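You operate a simulated robot arm through the tools that you are given. There is no shell and no other tool.

You are at the controls of a simulated robot arm. One attempt, no reset.

JOB
Move the yellow stop to 50 mm, clamp it and run the rod against it.
Fine: blue knob off while the stop is moved, on for the test stroke, off at the end.

Only the result counts: the job must be done as asked and must still hold three seconds after the hand-in. Knocking over, shifting, dropping, spilling or breaking anything else fails it.

ROBOT AND FRAMES
A 6-joint arm with a two-finger parallel gripper, fixed in place. Base frame: the origin is at the foot of the arm, x ahead of it, y to its left, z up; the work surface is at about z = 0.008. Units: m, rad, N and s.
With the tool pointing down near the work surface it reaches from about 0.18 to 0.46 m from the base axis. Its first joint turns from -1.222 to 1.222 rad. Payload 1.9 kg.
Tool frame: the origin (TCP) lies between the finger pads and is the grasp point; the fingertips stand 0.023 m ahead of it; z points along the fingers, y is the line along which they close. Largest opening 0.094 m; finger width 0.038, thickness 0.01; the body of the gripper, 0.054 by 0.096 m, starts 0.039 m behind the TCP.
Orientation is that of the tool frame in the base frame, as a unit quaternion [x, y, z, w]. With the fingers straight down and closing along the base's y, the tool's x points along the base's -x, its y along +y and its z along -z.

CONTROLS
- The arm moves only by the tool nudge_tool. Its argument "motion" is a list of rows, each a list of 7 numbers: the opening in per cent of the stroke, from 0 (shut) to 100 (fully open), then the shift along the base's x, y, z in cm, then the turn, a rotation vector about the base's x, y, z in rad. In form: [[gripper, tx, ty, tz, ax, ay, az], ...]. A call has 1 to 20 rows; each row is the pose to reach, as a shift and turn from the pose commanded when the call began. Rows are played at 5 a second. More than 0.05 m and 0.15 rad between two rows, or a gripper value outside its range, and nothing of the call is played. A pose out of reach is approached as far as the arm can. The call stops where the force on the tool passes 40 N (or 10 N more than at its start, if that is more) or the arm is blocked; 0.2 s more then pass. Each finger travels about 0.108 m/s and halts on what it meets, pressing with about 21 N; the grip force reading is that of the motor and also rises with nothing between the fingers. The clock runs only during rows and for 0.2 s after the last one: add rows that repeat a pose to give the fingers time. The reply holds the time, the measured pose of the TCP, the force on the tool along the base axes, the opening and the grip force, in the units named above and with some noise, with the torque about the TCP (base axes, N m) and any sound that the robot's microphone picked up.
- Cameras (640 x 400 px; columns grow to the right, rows downward): "scene" is fixed at [0.0669, 0.3246, 0.421]; the picture's right is [-0.63, -0.78, 0.00], its down [-0.47, 0.38, -0.80] and it looks along [0.62, -0.50, -0.60] (base axes); focal length 214 px, centre (320, 200). "wrist" rides on the gripper at [0.086, 0.016, -0.075] in the tool frame; the picture's right is [-0.18, 0.98, 0.00], its down [-0.58, -0.11, -0.81] and it looks along [-0.79, -0.15, 0.59] (tool axes); focal length 243 px, centre (320, 200). There is no depth. A picture from a camera that has moved, and an enlarged one, comes with that camera's place and axes in the base frame and with its lens.
- camera(camera): a new picture of that camera. The clock stands still meanwhile.
- enlarge(camera, box): a new picture of the part [left, top, right, bottom] of that camera's present view, enlarged. The clock stands still meanwhile.
- finish_job(): hands the job in; it is judged then, once.

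Nothing tells you positions but the pictures and the camera data. Unless the task says otherwise, let go and move clear before handing in.

The tools are called after ">>>" by a JSON object that holds its "op" and its "data". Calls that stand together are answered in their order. nudge_tool: Moves the arm, as the interface text tells. Its arguments: {"type":"object","properties":{"motion":{"type":"array"}},"required":["motion"]} The other tools are called the same way: camera (camera) takes a picture; enlarge (camera, box) takes an enlarged picture of a part of a camera's view; finish_job () hands the job in.

At the start:

```text
time_s: 0.0
position: [0.311, -0.0229, 0.3233]
orientation: [0.0, 1.0, 0.0, 0.001]
contact_force: [0.4, -0.6, 0.3]
torque: [0.01, 0.0, 0.02]
gripper_width: 0.0941
gripper_force: 0.1
```

scene: 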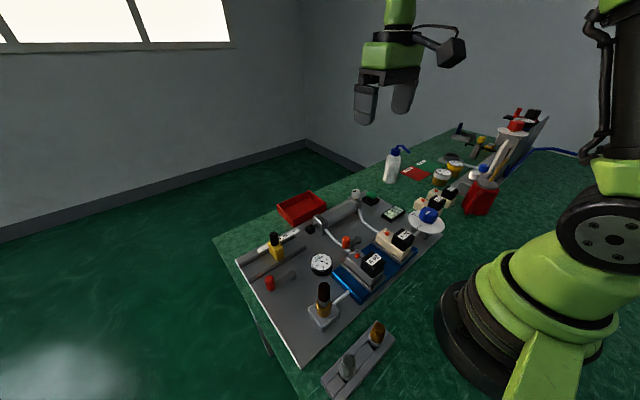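
wrist: 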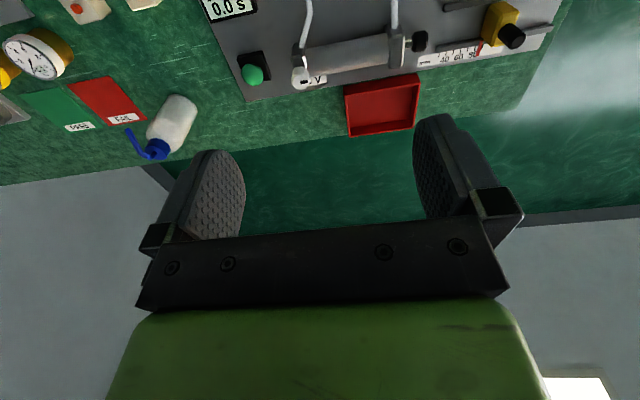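

I see a pneumatic board with a cylinder, a yellow stop on a scale, a gauge, valves and a blue knob. I'll enlarge the pictures to identify the parts before moving.

>>> {"op": "enlarge", "data": {"camera": "scene", "box": [220, 180, 340, 255]}}

>>> {"op": "enlarge", "data": {"camera": "scene", "box": [320, 180, 460, 270]}}

>>> {"op": "enlarge", "data": {"camera": "scene", "box": [240, 240, 400, 400]}}

>>> {"op": "enlarge", "data": {"camera": "wrist", "box": [200, 0, 400, 125]}}

>>> {"op": "enlarge", "data": {"camera": "wrist", "box": [400, 0, 600, 125]}}

>>> {"op": "enlarge", "data": {"camera": "scene", "box": [370, 100, 560, 220]}}

```text
5.33 times, centred on (280, 218) of scene
camera zoom: at [0.0669, 0.3246, 0.421], right [-0.63, -0.78, 0.0], down [-0.47, 0.38, -0.8], along [0.62, -0.5, -0.6], focal length 1144 px, centre (533, 107)
```

zoom: 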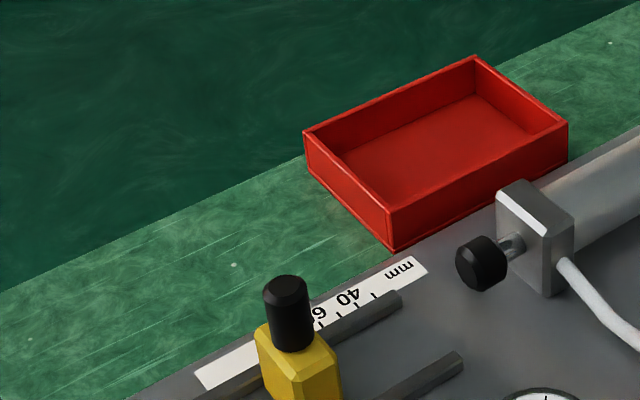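

```text
4.44 times, centred on (390, 225) of scene
camera zoom: at [0.0669, 0.3246, 0.421], right [-0.63, -0.78, 0.0], down [-0.47, 0.38, -0.8], along [0.62, -0.5, -0.6], focal length 953 px, centre (9, 89)
```

zoom: 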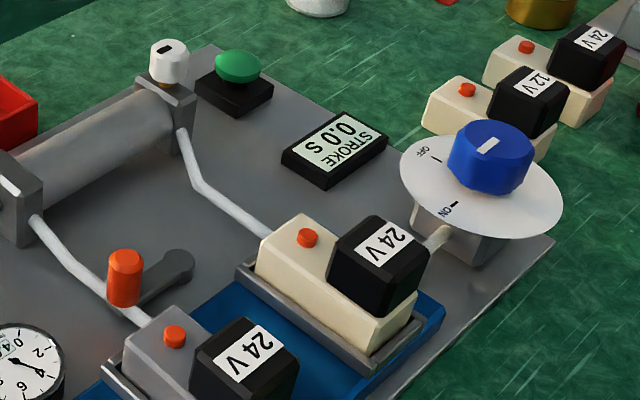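

```text
2.50 times, centred on (320, 320) of scene
camera zoom: at [0.0669, 0.3246, 0.421], right [-0.63, -0.78, 0.0], down [-0.47, 0.38, -0.8], along [0.62, -0.5, -0.6], focal length 536 px, centre (320, -100)
```

zoom: 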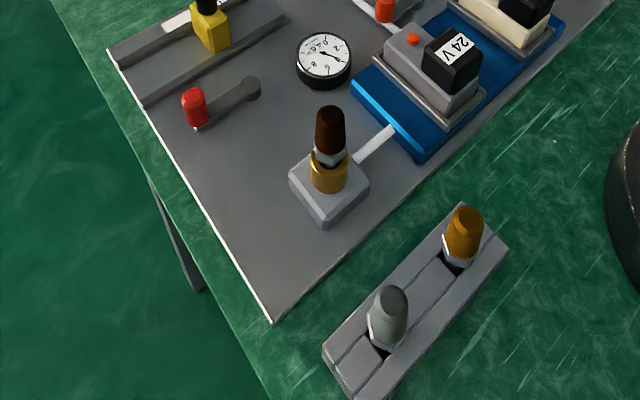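

```text
3.20 times, centred on (300, 62) of wrist
camera zoom: at [0.2255, -0.0082, 0.397], right [0.18, 0.98, 0.0], down [0.58, -0.11, 0.81], along [0.79, -0.15, -0.59], focal length 776 px, centre (384, 640)
```

zoom: 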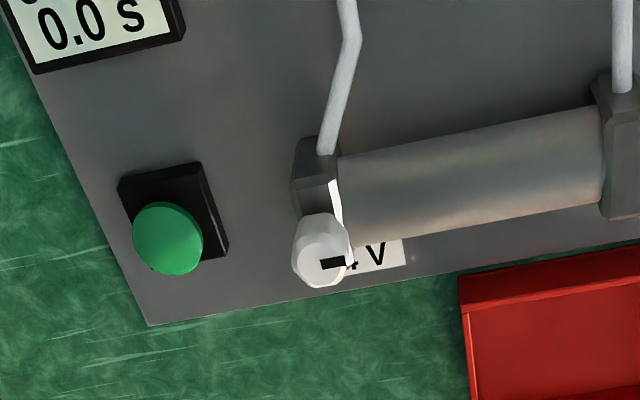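

```text
3.20 times, centred on (500, 62) of wrist
camera zoom: at [0.2255, -0.0082, 0.397], right [0.18, 0.98, 0.0], down [0.58, -0.11, 0.81], along [0.79, -0.15, -0.59], focal length 776 px, centre (-256, 640)
```

zoom: 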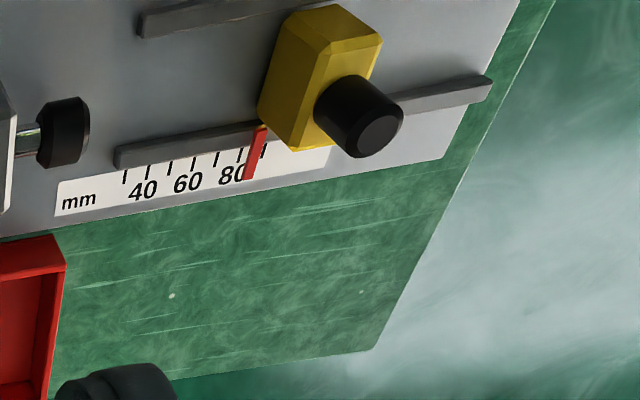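

```text
3.33 times, centred on (465, 160) of scene
camera zoom: at [0.0669, 0.3246, 0.421], right [-0.63, -0.78, 0.0], down [-0.47, 0.38, -0.8], along [0.62, -0.5, -0.6], focal length 715 px, centre (-163, 333)
```

zoom: 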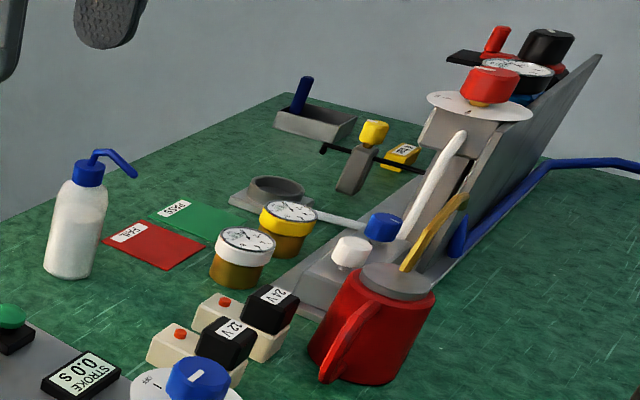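

The stop sits near (0.375, 0.195) on two rails, with a black clamp knob on it and its red pointer at about 85–90 mm. I'll move the wrist camera closer to read the scale and the details.

>>> {"op": "nudge_tool", "data": {"motion": [[100, -1, 4.5, -1, 0, 0, 0], [100, -2, 9, -2, 0, 0, 0], [100, -3, 13.5, -4, 0, 0, 0], [100, -4, 18, -6, 0, 0, 0], [100, -4, 18, -6, 0, 0, 0]]}}

```text
refused: row 3 steps farther than a row can; nothing moved
```

The row was too long, so I'll use smaller steps for the same move.

>>> {"op": "nudge_tool", "data": {"motion": [[100, -1, 4, -1, 0, 0, 0], [100, -2, 8, -2, 0, 0, 0], [100, -3, 12, -3.5, 0, 0, 0], [100, -4, 16, -5, 0, 0, 0], [100, -4, 18, -6, 0, 0, 0]]}}

>>> {"op": "camera", "data": {"camera": "wrist"}}

>>> {"op": "camera", "data": {"camera": "scene"}}

```text
time_s: 1.2
position: [0.2733, 0.1585, 0.2645]
orientation: [0.001, 1.0, 0.0, 0.001]
contact_force: [0.0, 0.3, 1.1]
torque: [-0.03, -0.03, 0.04]
gripper_width: 0.0942
gripper_force: 0.1
```

```text
taken
camera wrist: at [0.1862, 0.1734, 0.337], right [0.19, 0.98, 0.0], down [0.58, -0.11, 0.81], along [0.79, -0.15, -0.59], focal length 243 px, centre (320, 200)
```

wrist: 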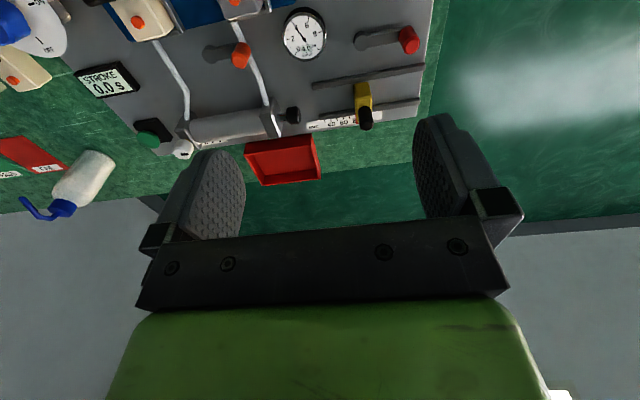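

```text
taken
```

scene: 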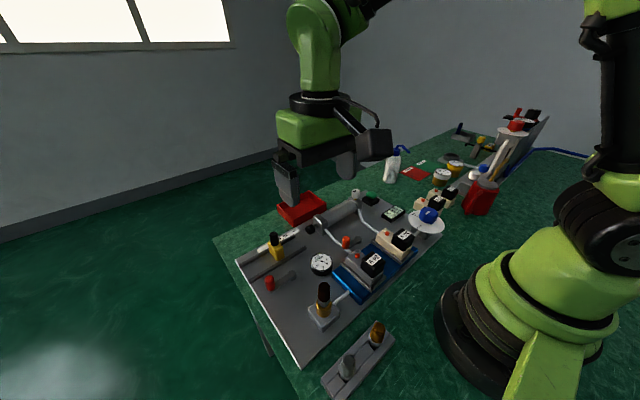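

>>> {"op": "enlarge", "data": {"camera": "wrist", "box": [270, 0, 450, 140]}}

>>> {"op": "enlarge", "data": {"camera": "wrist", "box": [100, 0, 300, 160]}}

>>> {"op": "enlarge", "data": {"camera": "wrist", "box": [0, 0, 100, 70]}}

>>> {"op": "enlarge", "data": {"camera": "scene", "box": [395, 195, 455, 240]}}

>>> {"op": "enlarge", "data": {"camera": "scene", "box": [240, 220, 320, 300]}}

```text
2.86 times, centred on (360, 70) of wrist
camera zoom: at [0.1862, 0.1734, 0.337], right [0.19, 0.98, 0.0], down [0.58, -0.11, 0.81], along [0.79, -0.15, -0.59], focal length 693 px, centre (206, 571)
```

zoom: 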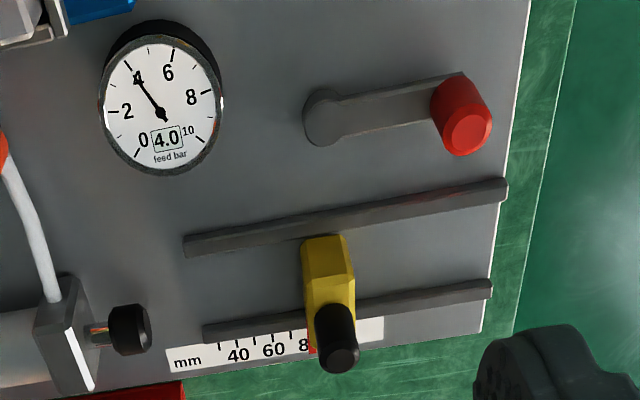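

```text
2.50 times, centred on (200, 80) of wrist
camera zoom: at [0.1862, 0.1734, 0.337], right [0.19, 0.98, 0.0], down [0.58, -0.11, 0.81], along [0.79, -0.15, -0.59], focal length 606 px, centre (620, 500)
```

zoom: 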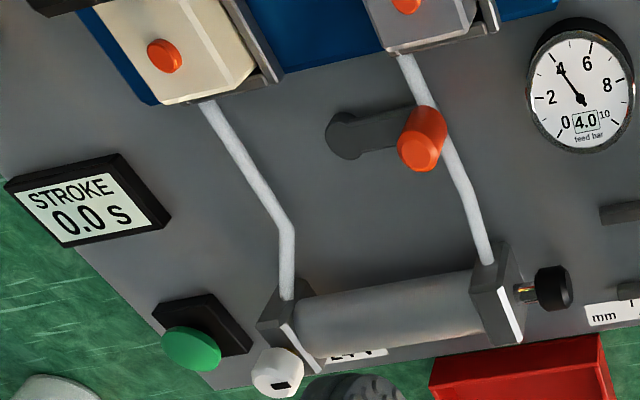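

```text
5.71 times, centred on (50, 35) of wrist
camera zoom: at [0.1862, 0.1734, 0.337], right [0.19, 0.98, 0.0], down [0.58, -0.11, 0.81], along [0.79, -0.15, -0.59], focal length 1386 px, centre (1863, 1143)
```

zoom: 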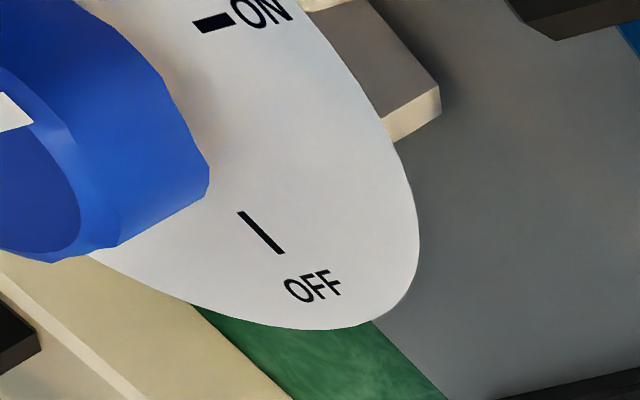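

```text
8.89 times, centred on (425, 218) of scene
camera zoom: at [0.0669, 0.3246, 0.421], right [-0.63, -0.78, 0.0], down [-0.47, 0.38, -0.8], along [0.62, -0.5, -0.6], focal length 1906 px, centre (-613, 44)
```

zoom: 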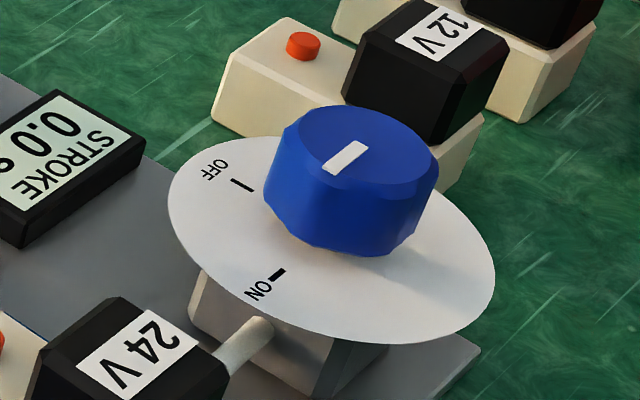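

```text
5.00 times, centred on (280, 260) of scene
camera zoom: at [0.0669, 0.3246, 0.421], right [-0.63, -0.78, 0.0], down [-0.47, 0.38, -0.8], along [0.62, -0.5, -0.6], focal length 1072 px, centre (520, -100)
```

zoom: 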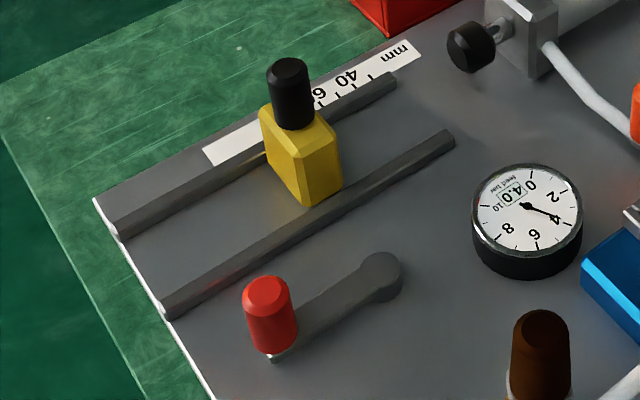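

The blue knob's stripe appears to point to ON, so it must be turned off first; it's near (0.207, -0.125) with its top at z≈0.09. I'll tilt the camera to look steeply down at the stop, scale and levers.

>>> {"op": "nudge_tool", "data": {"motion": [[100, 1, 0.5, -1, 0, 0.14, 0], [100, 2, 1, -2, 0, 0.28, 0], [100, 3, 1, -3, 0, 0.42, 0], [100, 4, 1, -4, 0, 0.56, 0], [100, 5, 1, -5, 0, 0.6, 0], [100, 5, 1, -5, 0, 0.6, 0]]}}

>>> {"op": "camera", "data": {"camera": "wrist"}}

```text
time_s: 2.6
position: [0.322, 0.1675, 0.2128]
orientation: [0.001, 0.955, 0.001, -0.295]
contact_force: [0.6, -0.3, -0.5]
torque: [-0.05, 0.02, 0.0]
gripper_width: 0.094
gripper_force: 0.1
```

```text
taken
camera wrist: at [0.2927, 0.1822, 0.3222], right [0.15, 0.98, -0.1], down [0.93, -0.11, 0.34], along [0.32, -0.15, -0.94], focal length 243 px, centre (320, 200)
```

wrist: 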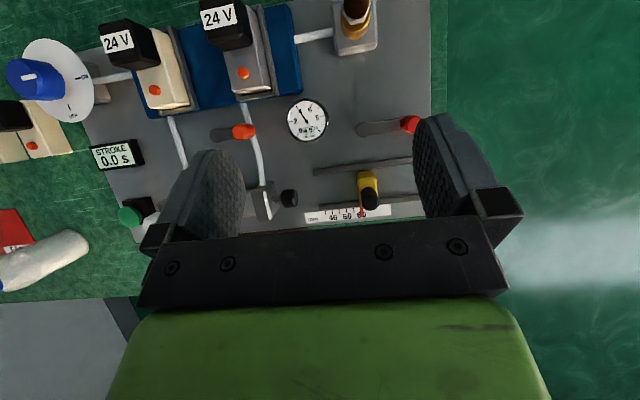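

>>> {"op": "enlarge", "data": {"camera": "wrist", "box": [300, 150, 420, 230]}}

>>> {"op": "enlarge", "data": {"camera": "wrist", "box": [190, 90, 430, 230]}}

>>> {"op": "enlarge", "data": {"camera": "wrist", "box": [0, 20, 160, 130]}}

>>> {"op": "enlarge", "data": {"camera": "wrist", "box": [80, 0, 400, 200]}}

```text
5.00 times, centred on (360, 190) of wrist
camera zoom: at [0.2927, 0.1822, 0.3222], right [0.15, 0.98, -0.1], down [0.93, -0.11, 0.34], along [0.32, -0.15, -0.94], focal length 1213 px, centre (120, 250)
```

zoom: 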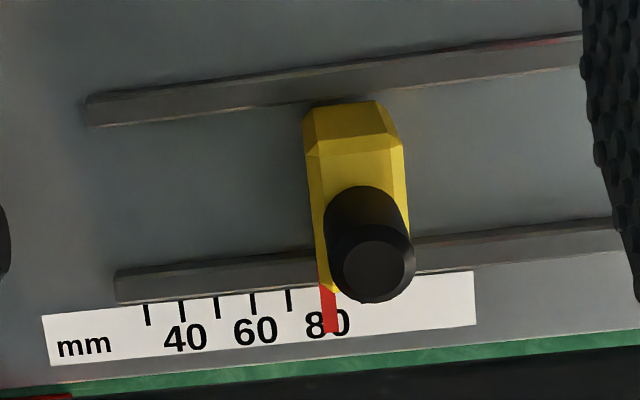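

```text
2.67 times, centred on (310, 160) of wrist
camera zoom: at [0.2927, 0.1822, 0.3222], right [0.15, 0.98, -0.1], down [0.93, -0.11, 0.34], along [0.32, -0.15, -0.94], focal length 647 px, centre (347, 307)
```

zoom: 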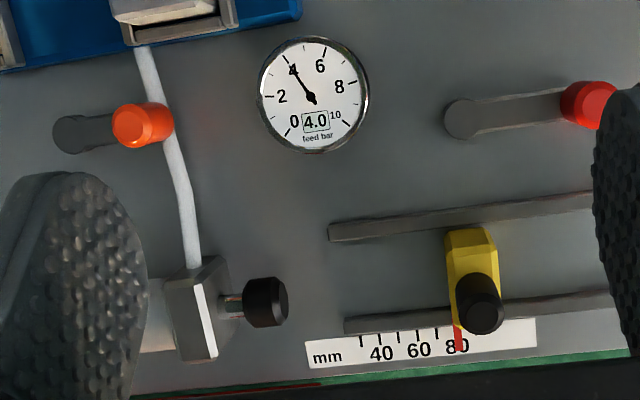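

```text
3.64 times, centred on (80, 75) of wrist
camera zoom: at [0.2927, 0.1822, 0.3222], right [0.15, 0.98, -0.1], down [0.93, -0.11, 0.34], along [0.32, -0.15, -0.94], focal length 882 px, centre (1193, 654)
```

zoom: 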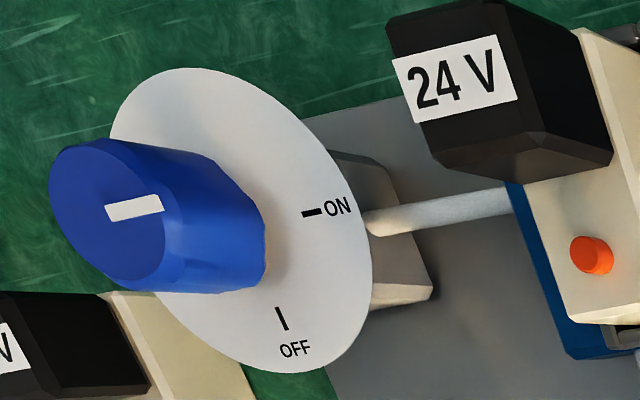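

```text
2.00 times, centred on (240, 100) of wrist
camera zoom: at [0.2927, 0.1822, 0.3222], right [0.15, 0.98, -0.1], down [0.93, -0.11, 0.34], along [0.32, -0.15, -0.94], focal length 485 px, centre (480, 400)
```

zoom: 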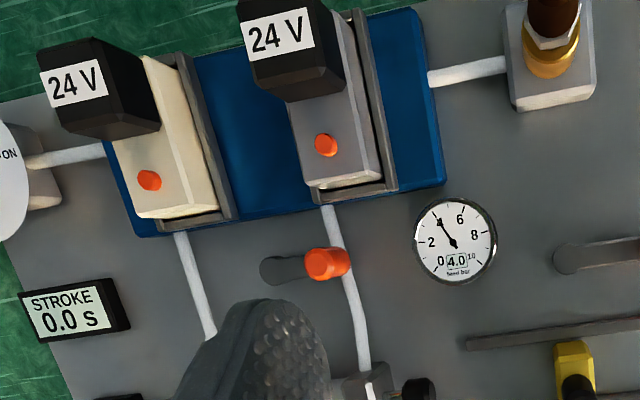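

The pointer reads about 80 mm when viewed square on, so the stop has to move about 30 mm toward the cylinder. First I'll go over to the blue knob, which is ON and pointing +y with OFF toward +x, and look at it from above.

>>> {"op": "nudge_tool", "data": {"motion": [[100, -1, -4, 1, 0, -0.12, 0], [100, -2, -8, 1.5, 0, -0.24, 0], [100, -3, -12, 2, 0, -0.36, 0], [100, -4, -16, 2, 0, -0.48, 0], [100, -6, -20, 2, 0, -0.6, 0], [100, -8, -24, 1, 0, -0.6, 0], [100, -10, -27, 0, 0, -0.6, 0], [100, -10, -27, 0, 0, -0.6, 0]]}}

>>> {"op": "camera", "data": {"camera": "wrist"}}

>>> {"op": "camera", "data": {"camera": "scene"}}

```text
time_s: 4.4
position: [0.2194, -0.1054, 0.2124]
orientation: [0.001, 1.0, 0.0, 0.001]
contact_force: [0.0, -0.6, 1.4]
torque: [0.0, -0.03, -0.01]
gripper_width: 0.0937
gripper_force: 0.0
```

```text
taken
camera wrist: at [0.1338, -0.0883, 0.2865], right [0.18, 0.98, 0.0], down [0.58, -0.11, 0.81], along [0.79, -0.15, -0.59], focal length 243 px, centre (320, 200)
```

wrist: 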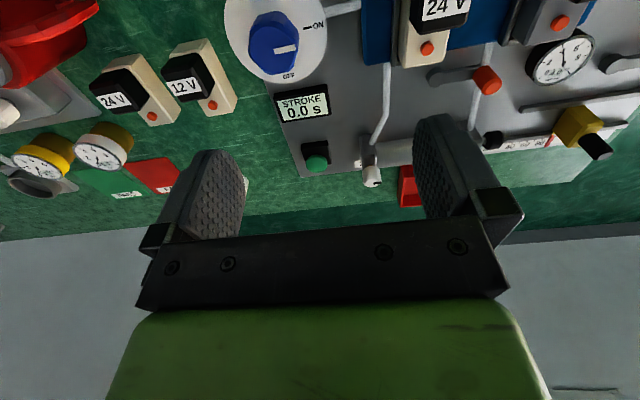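

```text
taken
```

scene: 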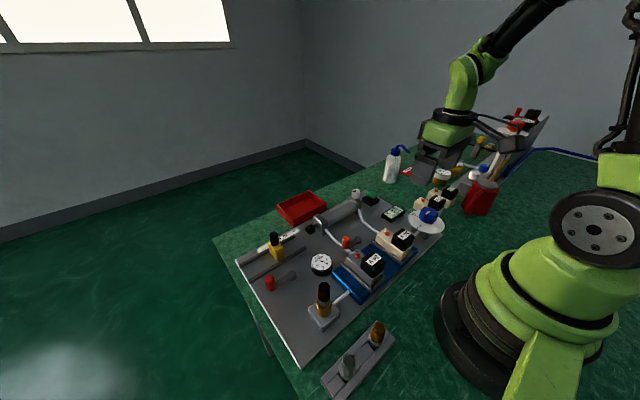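

>>> {"op": "enlarge", "data": {"camera": "wrist", "box": [210, 0, 370, 100]}}

>>> {"op": "enlarge", "data": {"camera": "wrist", "box": [260, 60, 420, 200]}}

>>> {"op": "enlarge", "data": {"camera": "wrist", "box": [480, 40, 640, 180]}}

```text
4.00 times, centred on (290, 50) of wrist
camera zoom: at [0.1338, -0.0883, 0.2865], right [0.18, 0.98, 0.0], down [0.58, -0.11, 0.81], along [0.79, -0.15, -0.59], focal length 970 px, centre (440, 800)
```

zoom: 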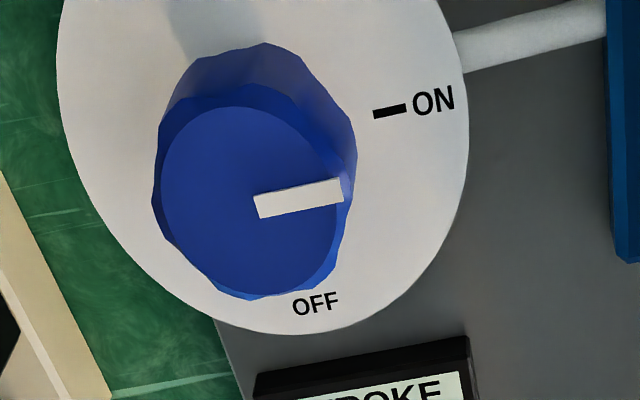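

```text
2.86 times, centred on (340, 130) of wrist
camera zoom: at [0.1338, -0.0883, 0.2865], right [0.18, 0.98, 0.0], down [0.58, -0.11, 0.81], along [0.79, -0.15, -0.59], focal length 693 px, centre (263, 400)
```

zoom: 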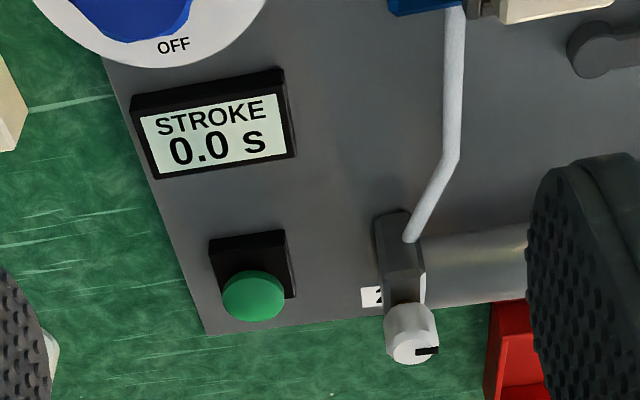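

```text
2.86 times, centred on (560, 110) of wrist
camera zoom: at [0.1338, -0.0883, 0.2865], right [0.18, 0.98, 0.0], down [0.58, -0.11, 0.81], along [0.79, -0.15, -0.59], focal length 693 px, centre (-366, 457)
```

zoom: 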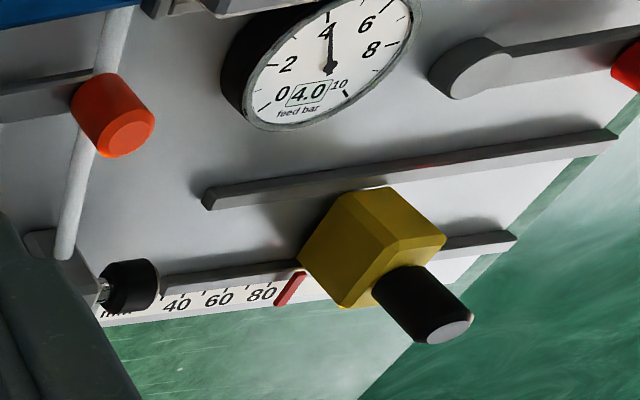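

The blue knob's top centre triangulates to about (0.211, -0.141, 0.077) and it's about 40 mm wide, with its stripe on ON. I'll hover above it and check alignment.

>>> {"op": "nudge_tool", "data": {"motion": [[70, -0.5, -2, -2.5, 0, 0, 0], [66, -1.0, -3.8, -5, 0, 0, 0], [66, -1.0, -3.8, -7.3, 0, 0, 0], [66, -1.0, -3.8, -7.3, 0, 0, 0]]}}

>>> {"op": "camera", "data": {"camera": "wrist"}}

>>> {"op": "enlarge", "data": {"camera": "scene", "box": [380, 130, 500, 250]}}

```text
time_s: 5.4
position: [0.2116, -0.1409, 0.1414]
orientation: [-0.001, 1.0, 0.0, 0.001]
contact_force: [0.7, 0.1, 1.0]
torque: [0.03, 0.0, 0.0]
gripper_width: 0.0621
gripper_force: 0.2
```

```text
taken
camera wrist: at [0.1247, -0.1262, 0.214], right [0.18, 0.98, 0.0], down [0.58, -0.11, 0.81], along [0.79, -0.15, -0.59], focal length 243 px, centre (320, 200)
```

wrist: 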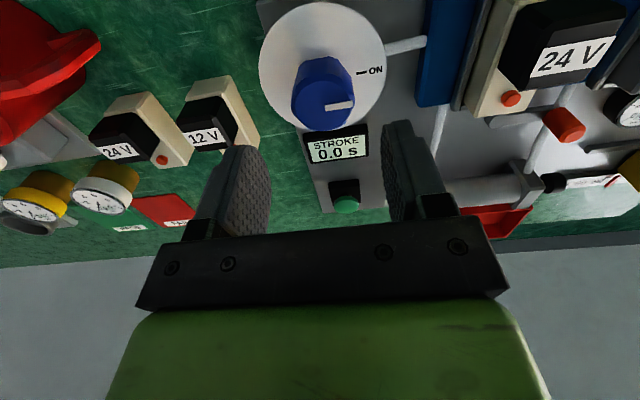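

```text
3.33 times, centred on (440, 190) of scene
camera zoom: at [0.0669, 0.3246, 0.421], right [-0.63, -0.78, 0.0], down [-0.47, 0.38, -0.8], along [0.62, -0.5, -0.6], focal length 715 px, centre (-80, 233)
```

zoom: 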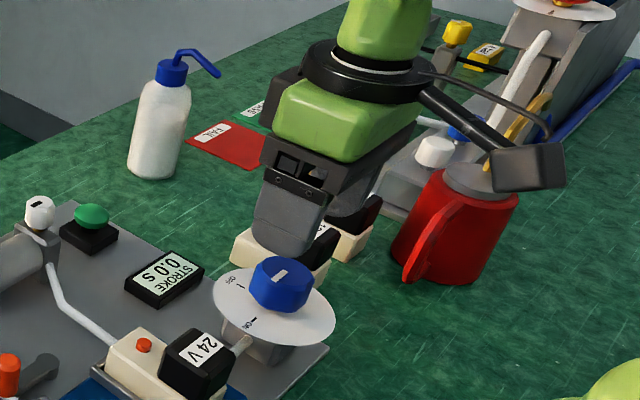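

The gripper is centred over the blue knob within about 2 mm. I'll descend around it and close the fingers.

>>> {"op": "nudge_tool", "data": {"motion": [[66, -0.1, 0, -3, 0, 0, 0], [66, -0.1, 0.05, -5, 0, 0, 0], [66, -0.1, 0.05, -6.3, 0, 0, 0], [66, -0.1, 0.05, -6.3, 0, 0, 0], [30, -0.1, 0.05, -6.3, 0, 0, 0], [10, -0.1, 0.05, -6.3, 0, 0, 0], [10, -0.1, 0.05, -6.3, 0, 0, 0]]}}

>>> {"op": "camera", "data": {"camera": "wrist"}}

```text
time_s: 7.2
position: [0.2089, -0.1393, 0.0767]
orientation: [0.001, 1.0, 0.001, 0.0]
contact_force: [0.6, 4.3, -0.5]
torque: [-0.42, -0.29, -0.15]
gripper_width: 0.0396
gripper_force: 45.5
stopped in row 7: the force on the tool passed its limit at 41 N (the readings are from after the stop); the commanded pose is now the measured one
```

```text
taken
camera wrist: at [0.1234, -0.1246, 0.1508], right [0.18, 0.98, 0.0], down [0.58, -0.11, 0.81], along [0.79, -0.15, -0.59], focal length 243 px, centre (320, 200)
```

wrist: 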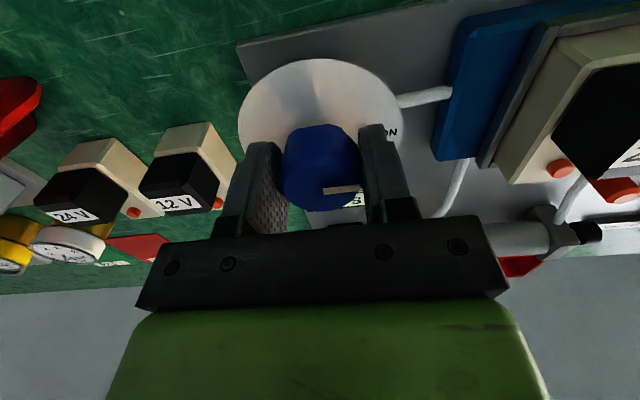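

The knob is gripped at 39.6 mm width. Now I'll turn it clockwise by 90° (from +y to +x) in small steps.

>>> {"op": "nudge_tool", "data": {"motion": [[10, 0, 0, 0, 0, 0, -0.13], [10, 0, 0, 0, 0, 0, -0.26], [10, 0, 0, 0, 0, 0, -0.39], [10, 0, 0, 0, 0, 0, -0.52], [10, 0, 0, 0, 0, 0, -0.65], [10, 0, 0, 0, 0, 0, -0.78], [10, 0, 0, 0, 0, 0, -0.78]]}}

>>> {"op": "enlarge", "data": {"camera": "scene", "box": [380, 150, 480, 250]}}

>>> {"op": "camera", "data": {"camera": "wrist"}}

```text
time_s: 8.3
position: [0.2097, -0.1396, 0.0776]
orientation: [0.294, 0.956, 0.001, 0.0]
contact_force: [-0.1, 2.9, 2.6]
torque: [-0.49, -0.02, 0.05]
gripper_width: 0.0399
gripper_force: 44.5
stopped in row 5: the force on the tool passed its limit at 43 N (the readings are from after the stop); the commanded pose is now the measured one
```

```text
4.00 times, centred on (430, 200) of scene
camera zoom: at [0.0669, 0.3245, 0.421], right [-0.63, -0.78, 0.0], down [-0.47, 0.38, -0.8], along [0.62, -0.5, -0.6], focal length 858 px, centre (-120, 200)
```

zoom: 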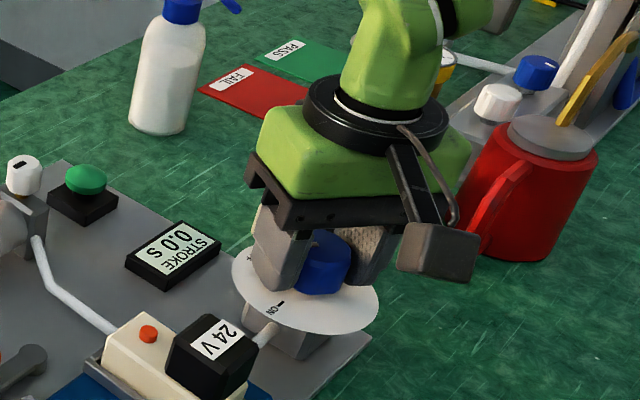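

```text
taken
camera wrist: at [0.1475, -0.0784, 0.1508], right [0.7, 0.71, 0.0], down [0.42, -0.42, 0.81], along [0.57, -0.57, -0.59], focal length 243 px, centre (320, 200)
```

wrist: 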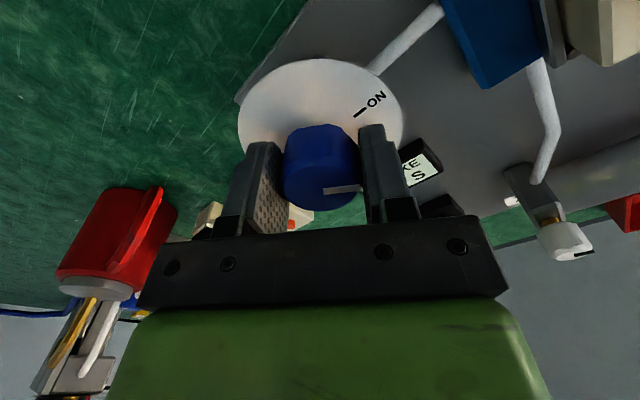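

The stripe has turned with the gripper by about 34°, but a side force stopped the move. I'll continue the rotation in smaller steps.

>>> {"op": "nudge_tool", "data": {"motion": [[10, 0, 0, 0, 0, 0, -0.08], [10, 0, 0, 0, 0, 0, -0.16], [10, 0, 0, 0, 0, 0, -0.24], [10, 0, 0, 0, 0, 0, -0.32], [10, 0, 0, 0, 0, 0, -0.4], [10, 0, 0, 0, 0, 0, -0.48], [10, 0, 0, 0, 0, 0, -0.56], [10, 0, 0, 0, 0, 0, -0.64], [10, 0, 0, 0, 0, 0, -0.72], [10, 0, 0, 0, 0, 0, -0.8], [10, 0, 0, 0, 0, 0, -0.88], [10, 0, 0, 0, 0, 0, -0.96], [10, 0, 0, 0, 0, 0, -0.96]]}}

>>> {"op": "camera", "data": {"camera": "wrist"}}

```text
time_s: 9.8
position: [0.2093, -0.1399, 0.0772]
orientation: [0.507, 0.862, 0.001, 0.001]
contact_force: [1.3, 1.3, 3.9]
torque: [-0.38, 0.22, 0.03]
gripper_width: 0.0396
gripper_force: 45.0
stopped in row 7: the force on the tool passed its limit at 41 N (the readings are from after the stop); the commanded pose is now the measured one
```

```text
taken
camera wrist: at [0.1824, -0.0567, 0.1508], right [0.95, 0.32, 0.0], down [0.19, -0.56, 0.81], along [0.25, -0.76, -0.59], focal length 243 px, centre (320, 200)
```

wrist: 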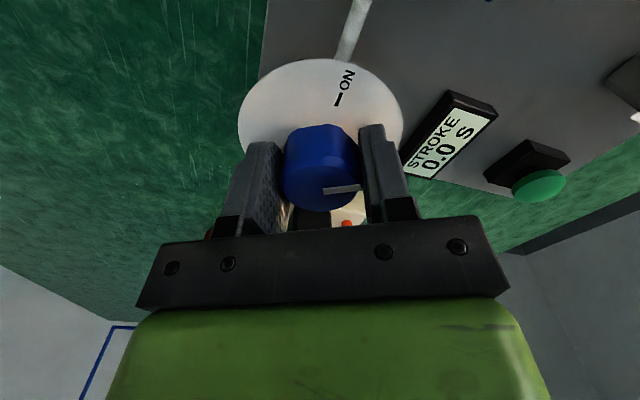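

It's now at about 61° of turn with the stripe still following. I'll continue through the remaining 29°.

>>> {"op": "nudge_tool", "data": {"motion": [[10, 0, 0, 0, 0, 0, -0.08], [10, 0, 0, 0, 0, 0, -0.16], [10, 0, 0, 0, 0, 0, -0.24], [10, 0, 0, 0, 0, 0, -0.32], [10, 0, 0, 0, 0, 0, -0.4], [10, 0, 0, 0, 0, 0, -0.46], [10, 0, 0, 0, 0, 0, -0.51], [10, 0, 0, 0, 0, 0, -0.51]]}}

>>> {"op": "camera", "data": {"camera": "wrist"}}

```text
time_s: 11.6
position: [0.2098, -0.1388, 0.0778]
orientation: [0.709, 0.705, 0.002, 0.0]
contact_force: [20.9, 31.3, 11.6]
torque: [0.24, 0.27, 0.14]
gripper_width: 0.0401
gripper_force: 45.3
```

```text
taken
camera wrist: at [0.227, -0.0542, 0.1506], right [0.98, -0.19, 0.0], down [-0.11, -0.58, 0.81], along [-0.15, -0.79, -0.59], focal length 243 px, centre (320, 200)
```

wrist: 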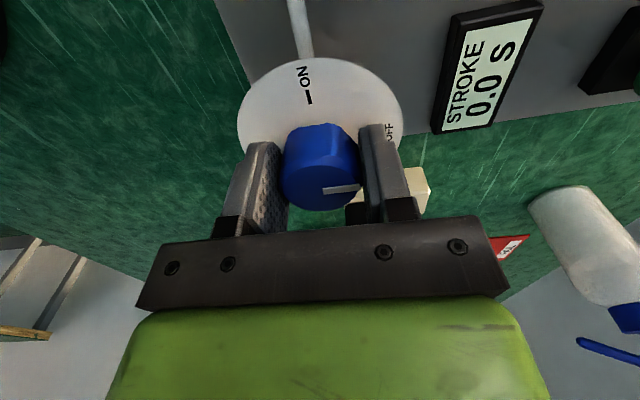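

The stripe now points at OFF. I'll release the knob and lift off, then verify.

>>> {"op": "nudge_tool", "data": {"motion": [[40, 0, 0, 0, 0, 0, 0], [66, 0, 0, 0, 0, 0, 0], [66, 0, 0, 0, 0, 0, 0], [66, 0, 0, 2, 0, 0, 0], [66, 0, 0, 5, 0, 0, 0], [66, 0, 0, 9, 0, 0, 0], [66, 0, 0, 9, 0, 0, 0]]}}

>>> {"op": "camera", "data": {"camera": "wrist"}}

>>> {"op": "camera", "data": {"camera": "scene"}}

>>> {"op": "enlarge", "data": {"camera": "scene", "box": [395, 195, 455, 240]}}

```text
time_s: 13.2
position: [0.2094, -0.1401, 0.1684]
orientation: [0.709, 0.706, 0.0, 0.0]
contact_force: [0.1, 0.4, -0.3]
torque: [0.03, 0.0, 0.05]
gripper_width: 0.062
gripper_force: 0.1
```

```text
taken
camera wrist: at [0.2261, -0.0534, 0.2409], right [0.98, -0.19, 0.0], down [-0.11, -0.58, 0.81], along [-0.15, -0.79, -0.59], focal length 243 px, centre (320, 200)
```

wrist: 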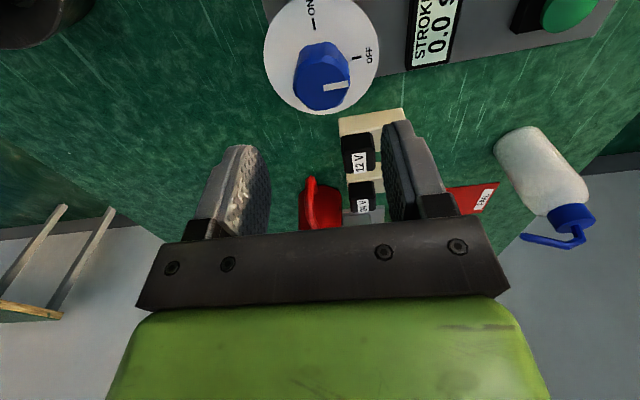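

```text
taken
```

scene: 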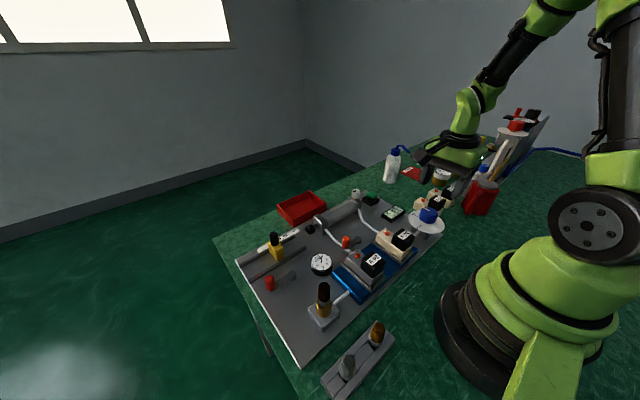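

```text
8.89 times, centred on (425, 218) of scene
camera zoom: at [0.0669, 0.3246, 0.421], right [-0.63, -0.78, 0.0], down [-0.47, 0.38, -0.8], along [0.62, -0.5, -0.6], focal length 1906 px, centre (-613, 44)
```

zoom: 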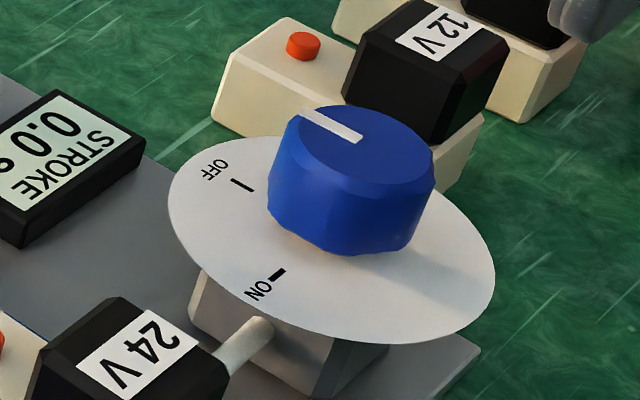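

>>> {"op": "enlarge", "data": {"camera": "wrist", "box": [250, 0, 400, 120]}}

```text
3.33 times, centred on (325, 60) of wrist
camera zoom: at [0.2261, -0.0534, 0.2409], right [0.98, -0.19, 0.0], down [-0.11, -0.58, 0.81], along [-0.15, -0.79, -0.59], focal length 809 px, centre (303, 667)
```

zoom: 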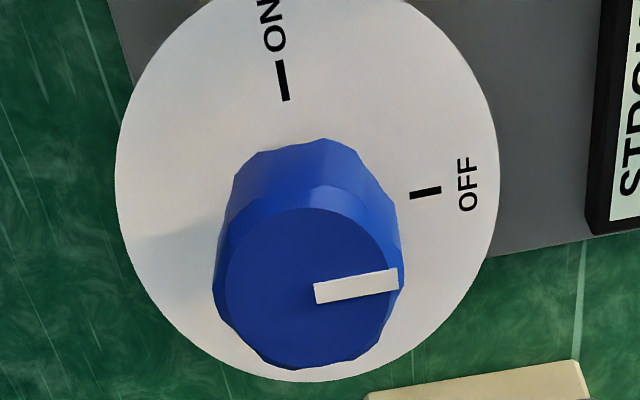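

The knob is parallel with the OFF tick, so the air is off. Now I'll go to the stop, turning the gripper back to close along y.

>>> {"op": "nudge_tool", "data": {"motion": [[80, 1, 2.6, 1, 0, 0, 0.131], [100, 2, 5.2, 2, 0, 0, 0.262], [100, 3, 7.8, 3, 0, 0, 0.393], [100, 4, 10.4, 3, 0, 0, 0.524], [100, 5, 13, 3, 0, 0, 0.655], [100, 6, 15.6, 3, 0, 0, 0.785], [100, 7, 18.2, 3, 0, 0, 0.916], [100, 8, 20.8, 3, 0, 0, 1.047], [100, 9, 23.4, 3, 0, 0, 1.178], [100, 10, 26, 2, 0, 0, 1.309], [100, 11, 29, 1, 0, 0, 1.44], [100, 12, 32, 0, 0, 0, 1.571], [100, 12, 32, 0, 0, 0, 1.571]]}}

>>> {"op": "camera", "data": {"camera": "wrist"}}

```text
time_s: 16.0
position: [0.3293, 0.1812, 0.1668]
orientation: [0.002, 1.0, 0.001, 0.0]
contact_force: [-0.8, -0.3, 0.4]
torque: [0.0, 0.02, -0.03]
gripper_width: 0.0942
gripper_force: 0.2
```

```text
taken
camera wrist: at [0.2431, 0.1971, 0.2401], right [0.19, 0.98, 0.0], down [0.58, -0.11, 0.81], along [0.79, -0.15, -0.59], focal length 243 px, centre (320, 200)
```

wrist: 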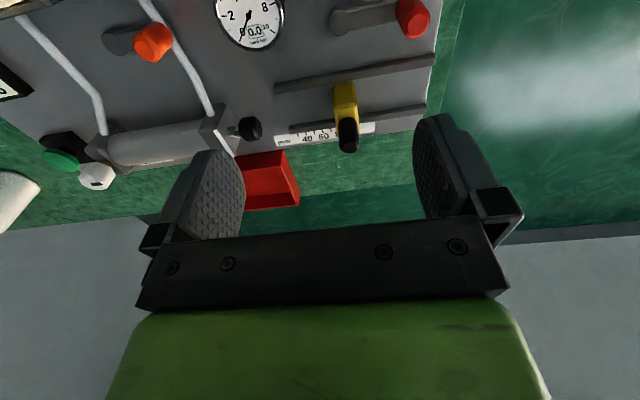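

The gauge has dropped to 0.0, so the feed really is off. I'll tilt for a steep close-up of the stop.

>>> {"op": "nudge_tool", "data": {"motion": [[100, 1, 0, 0, 0, 0.14, 0], [100, 2, 0, 0, 0, 0.28, 0], [100, 3, 0, 0, 0, 0.42, 0], [100, 4, 0, 0, 0, 0.56, 0], [100, 4, 0, 0, 0, 0.64, 0], [100, 4, 0, 0, 0, 0.64, 0]]}}

>>> {"op": "camera", "data": {"camera": "wrist"}}

>>> {"op": "enlarge", "data": {"camera": "wrist", "box": [250, 60, 450, 240]}}

>>> {"op": "camera", "data": {"camera": "scene"}}

```text
time_s: 17.4
position: [0.3277, 0.1879, 0.1614]
orientation: [0.003, 0.956, 0.0, -0.292]
contact_force: [-0.3, -0.3, -0.5]
torque: [0.01, 0.02, -0.02]
gripper_width: 0.0941
gripper_force: 0.1
out of reach, approached as far as the arm can: row 3, 4, 5, 6
```

```text
taken
camera wrist: at [0.2974, 0.204, 0.2699], right [0.16, 0.98, -0.1], down [0.93, -0.11, 0.35], along [0.33, -0.15, -0.93], focal length 243 px, centre (320, 200)
```

wrist: 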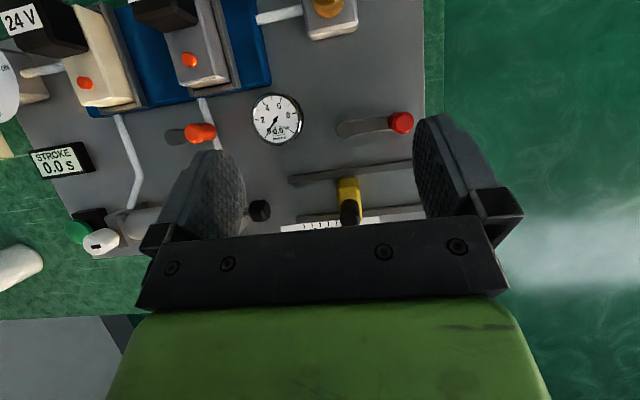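

```text
2.22 times, centred on (350, 150) of wrist
camera zoom: at [0.2974, 0.204, 0.2699], right [0.16, 0.98, -0.1], down [0.93, -0.11, 0.35], along [0.33, -0.15, -0.93], focal length 539 px, centre (253, 311)
```

zoom: 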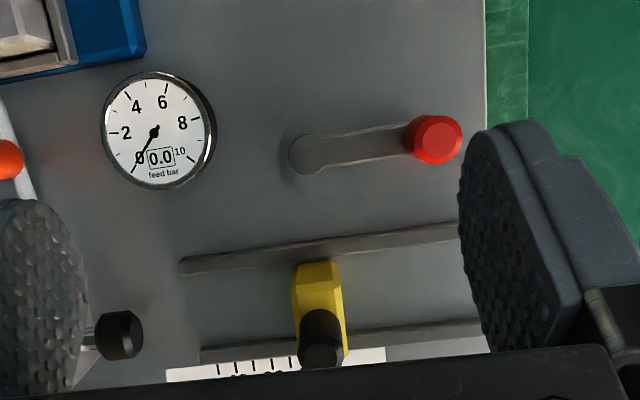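

```text
taken
```

scene: 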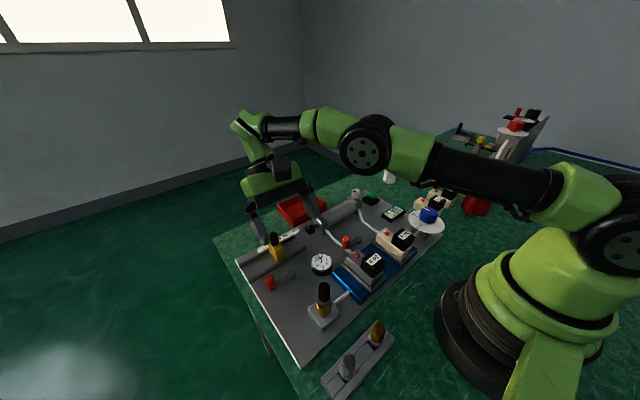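

That tilt was at the edge of reach. I'll come back upright and check the pose before approaching the stop.

>>> {"op": "nudge_tool", "data": {"motion": [[100, 0, 0, 0, 0, -0.14, 0], [100, 0, 0, 0, 0, -0.28, 0], [100, 0, 0, 0, 0, -0.42, 0], [100, 0, 0, 0, 0, -0.56, 0], [100, 0, 0, 0, 0, -0.6, 0], [100, 0, 0, 0, 0, -0.6, 0]]}}

```text
time_s: 18.8
position: [0.3247, 0.1895, 0.1609]
orientation: [0.004, 1.0, 0.002, 0.005]
contact_force: [-0.3, -0.4, -0.3]
torque: [0.01, -0.02, 0.02]
gripper_width: 0.094
gripper_force: 0.1
```

Upright again. I'll hover directly over the stop and look closely before descending.

>>> {"op": "nudge_tool", "data": {"motion": [[100, 2.5, 0.3, -1, 0, 0, 0], [100, 4.5, 0.5, -2, 0, 0, 0], [100, 4.8, 0.5, -3, 0, 0, 0], [100, 4.8, 0.5, -3, 0, 0, 0]]}}

>>> {"op": "camera", "data": {"camera": "wrist"}}

>>> {"op": "enlarge", "data": {"camera": "wrist", "box": [230, 60, 430, 200]}}

>>> {"op": "enlarge", "data": {"camera": "scene", "box": [230, 170, 350, 290]}}

```text
time_s: 19.8
position: [0.3747, 0.1939, 0.1311]
orientation: [0.002, 1.0, 0.002, 0.005]
contact_force: [0.0, 0.4, -0.3]
torque: [-0.02, 0.04, 0.01]
gripper_width: 0.0942
gripper_force: 0.1
```

```text
taken
camera wrist: at [0.2867, 0.2102, 0.2029], right [0.19, 0.98, 0.0], down [0.57, -0.11, 0.81], along [0.8, -0.15, -0.58], focal length 243 px, centre (320, 200)
```

wrist: 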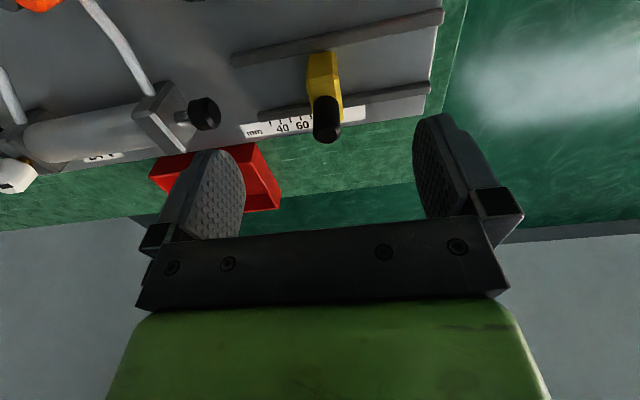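

```text
2.86 times, centred on (330, 130) of wrist
camera zoom: at [0.2867, 0.2102, 0.2029], right [0.19, 0.98, 0.0], down [0.57, -0.11, 0.81], along [0.8, -0.15, -0.58], focal length 693 px, centre (291, 400)
```

zoom: 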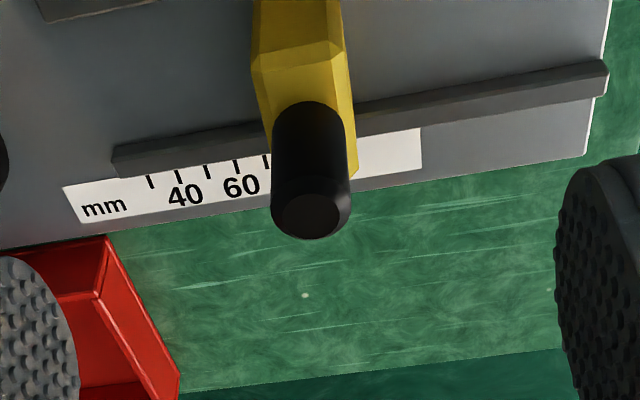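

```text
3.33 times, centred on (290, 230) of scene
camera zoom: at [0.0669, 0.3246, 0.421], right [-0.63, -0.78, 0.0], down [-0.47, 0.38, -0.8], along [0.62, -0.5, -0.6], focal length 715 px, centre (420, 100)
```

zoom: 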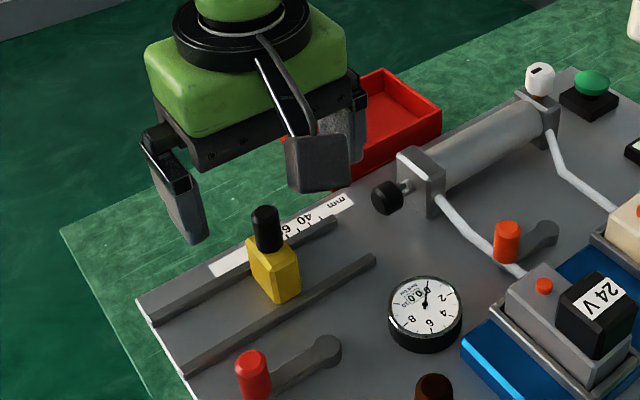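

The clamp knob is about 18 mm wide at (0.394, 0.195), with its top at z≈0.068, and the yellow body is about 23 mm wide. I'll line up over the knob with a narrower opening and check before going down.

>>> {"op": "nudge_tool", "data": {"motion": [[75, 1, 0.1, -1, 0, 0, 0], [55, 1.95, 0.1, -2, 0, 0, 0], [55, 1.95, 0.1, -3, 0, 0, 0], [55, 1.95, 0.1, -3, 0, 0, 0]]}}

>>> {"op": "camera", "data": {"camera": "wrist"}}

>>> {"op": "enlarge", "data": {"camera": "scene", "box": [220, 160, 340, 280]}}

```text
time_s: 20.8
position: [0.3927, 0.1945, 0.1005]
orientation: [0.003, 1.0, 0.002, 0.005]
contact_force: [0.1, -0.6, -0.2]
torque: [-0.02, 0.0, -0.02]
gripper_width: 0.0518
gripper_force: 0.1
```

```text
taken
camera wrist: at [0.3059, 0.2106, 0.1735], right [0.19, 0.98, 0.0], down [0.57, -0.11, 0.81], along [0.8, -0.15, -0.58], focal length 243 px, centre (320, 200)
```

wrist: 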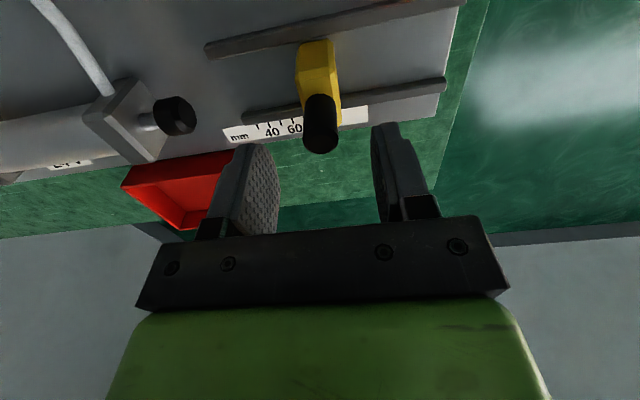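

```text
3.33 times, centred on (280, 220) of scene
camera zoom: at [0.0669, 0.3246, 0.421], right [-0.63, -0.78, 0.0], down [-0.47, 0.38, -0.8], along [0.62, -0.5, -0.6], focal length 715 px, centre (453, 133)
```

zoom: 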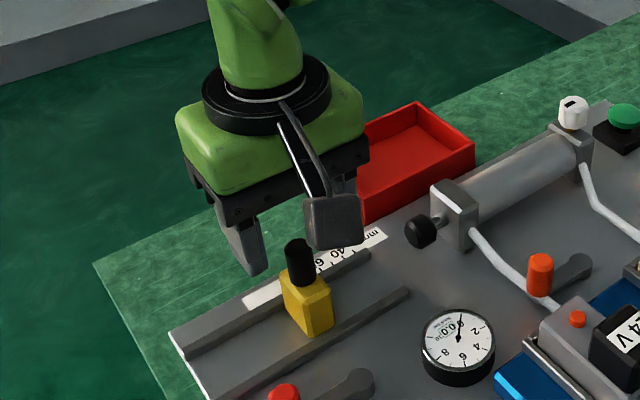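

The fingers are aligned on the knob within about 1 mm. I'll descend and close on the black knob.

>>> {"op": "nudge_tool", "data": {"motion": [[55, 0, -0.05, -1.5, 0, 0, 0], [55, 0, -0.05, -2.8, 0, 0, 0], [55, 0, -0.05, -3.4, 0, 0, 0], [55, 0, -0.05, -3.4, 0, 0, 0], [40, 0, -0.05, -3.4, 0, 0, 0], [28, 0, -0.05, -3.4, 0, 0, 0], [22, 0, -0.05, -3.4, 0, 0, 0]]}}

>>> {"op": "camera", "data": {"camera": "wrist"}}

```text
time_s: 22.4
position: [0.393, 0.1947, 0.0674]
orientation: [0.002, 1.0, 0.002, 0.006]
contact_force: [0.5, 10.7, -1.7]
torque: [0.18, -0.11, 0.1]
gripper_width: 0.0254
gripper_force: 5.5
```

```text
taken
camera wrist: at [0.3063, 0.2102, 0.1397], right [0.19, 0.98, 0.01], down [0.57, -0.11, 0.81], along [0.8, -0.15, -0.58], focal length 243 px, centre (320, 200)
```

wrist: 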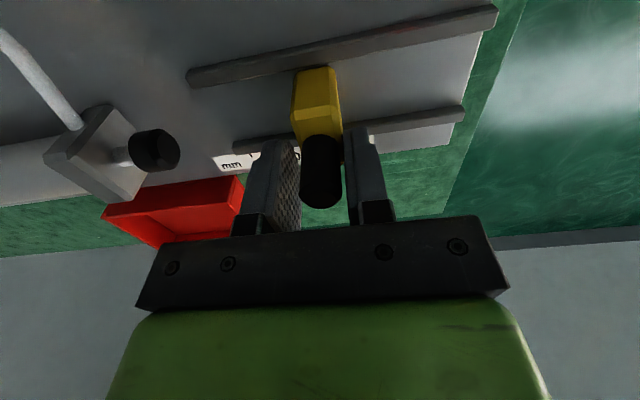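

The +y finger touched first, so the knob is about 3 mm further toward +y. I'll re-centre before closing fully.

>>> {"op": "nudge_tool", "data": {"motion": [[38, 0, 0, 0, 0, 0, 0], [38, 0, 0.3, 0, 0, 0, 0], [26, 0, 0.3, 0, 0, 0, 0], [22, 0, 0.3, 0, 0, 0, 0], [20, 0, 0.3, 0, 0, 0, 0]]}}

>>> {"op": "camera", "data": {"camera": "wrist"}}

>>> {"op": "enlarge", "data": {"camera": "scene", "box": [220, 180, 340, 280]}}

```text
time_s: 23.6
position: [0.3924, 0.1959, 0.0665]
orientation: [0.002, 1.0, 0.001, 0.005]
contact_force: [-1.2, -5.3, 5.4]
torque: [-0.14, 0.44, 0.86]
gripper_width: 0.0219
gripper_force: 45.1
```

```text
taken
camera wrist: at [0.3069, 0.2127, 0.1396], right [0.19, 0.98, 0.0], down [0.57, -0.11, 0.81], along [0.8, -0.15, -0.58], focal length 243 px, centre (320, 200)
```

wrist: 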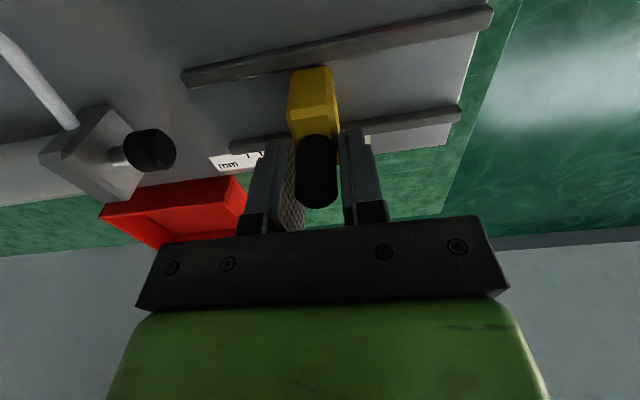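

```text
4.00 times, centred on (280, 230) of scene
camera zoom: at [0.0669, 0.3246, 0.4211], right [-0.63, -0.78, 0.0], down [-0.47, 0.38, -0.8], along [0.62, -0.5, -0.6], focal length 858 px, centre (480, 80)
```

zoom: 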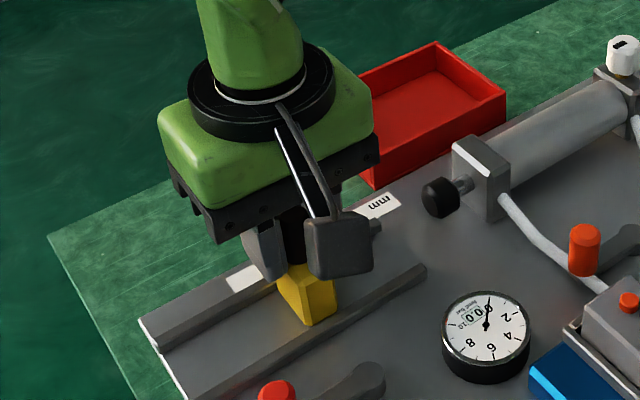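

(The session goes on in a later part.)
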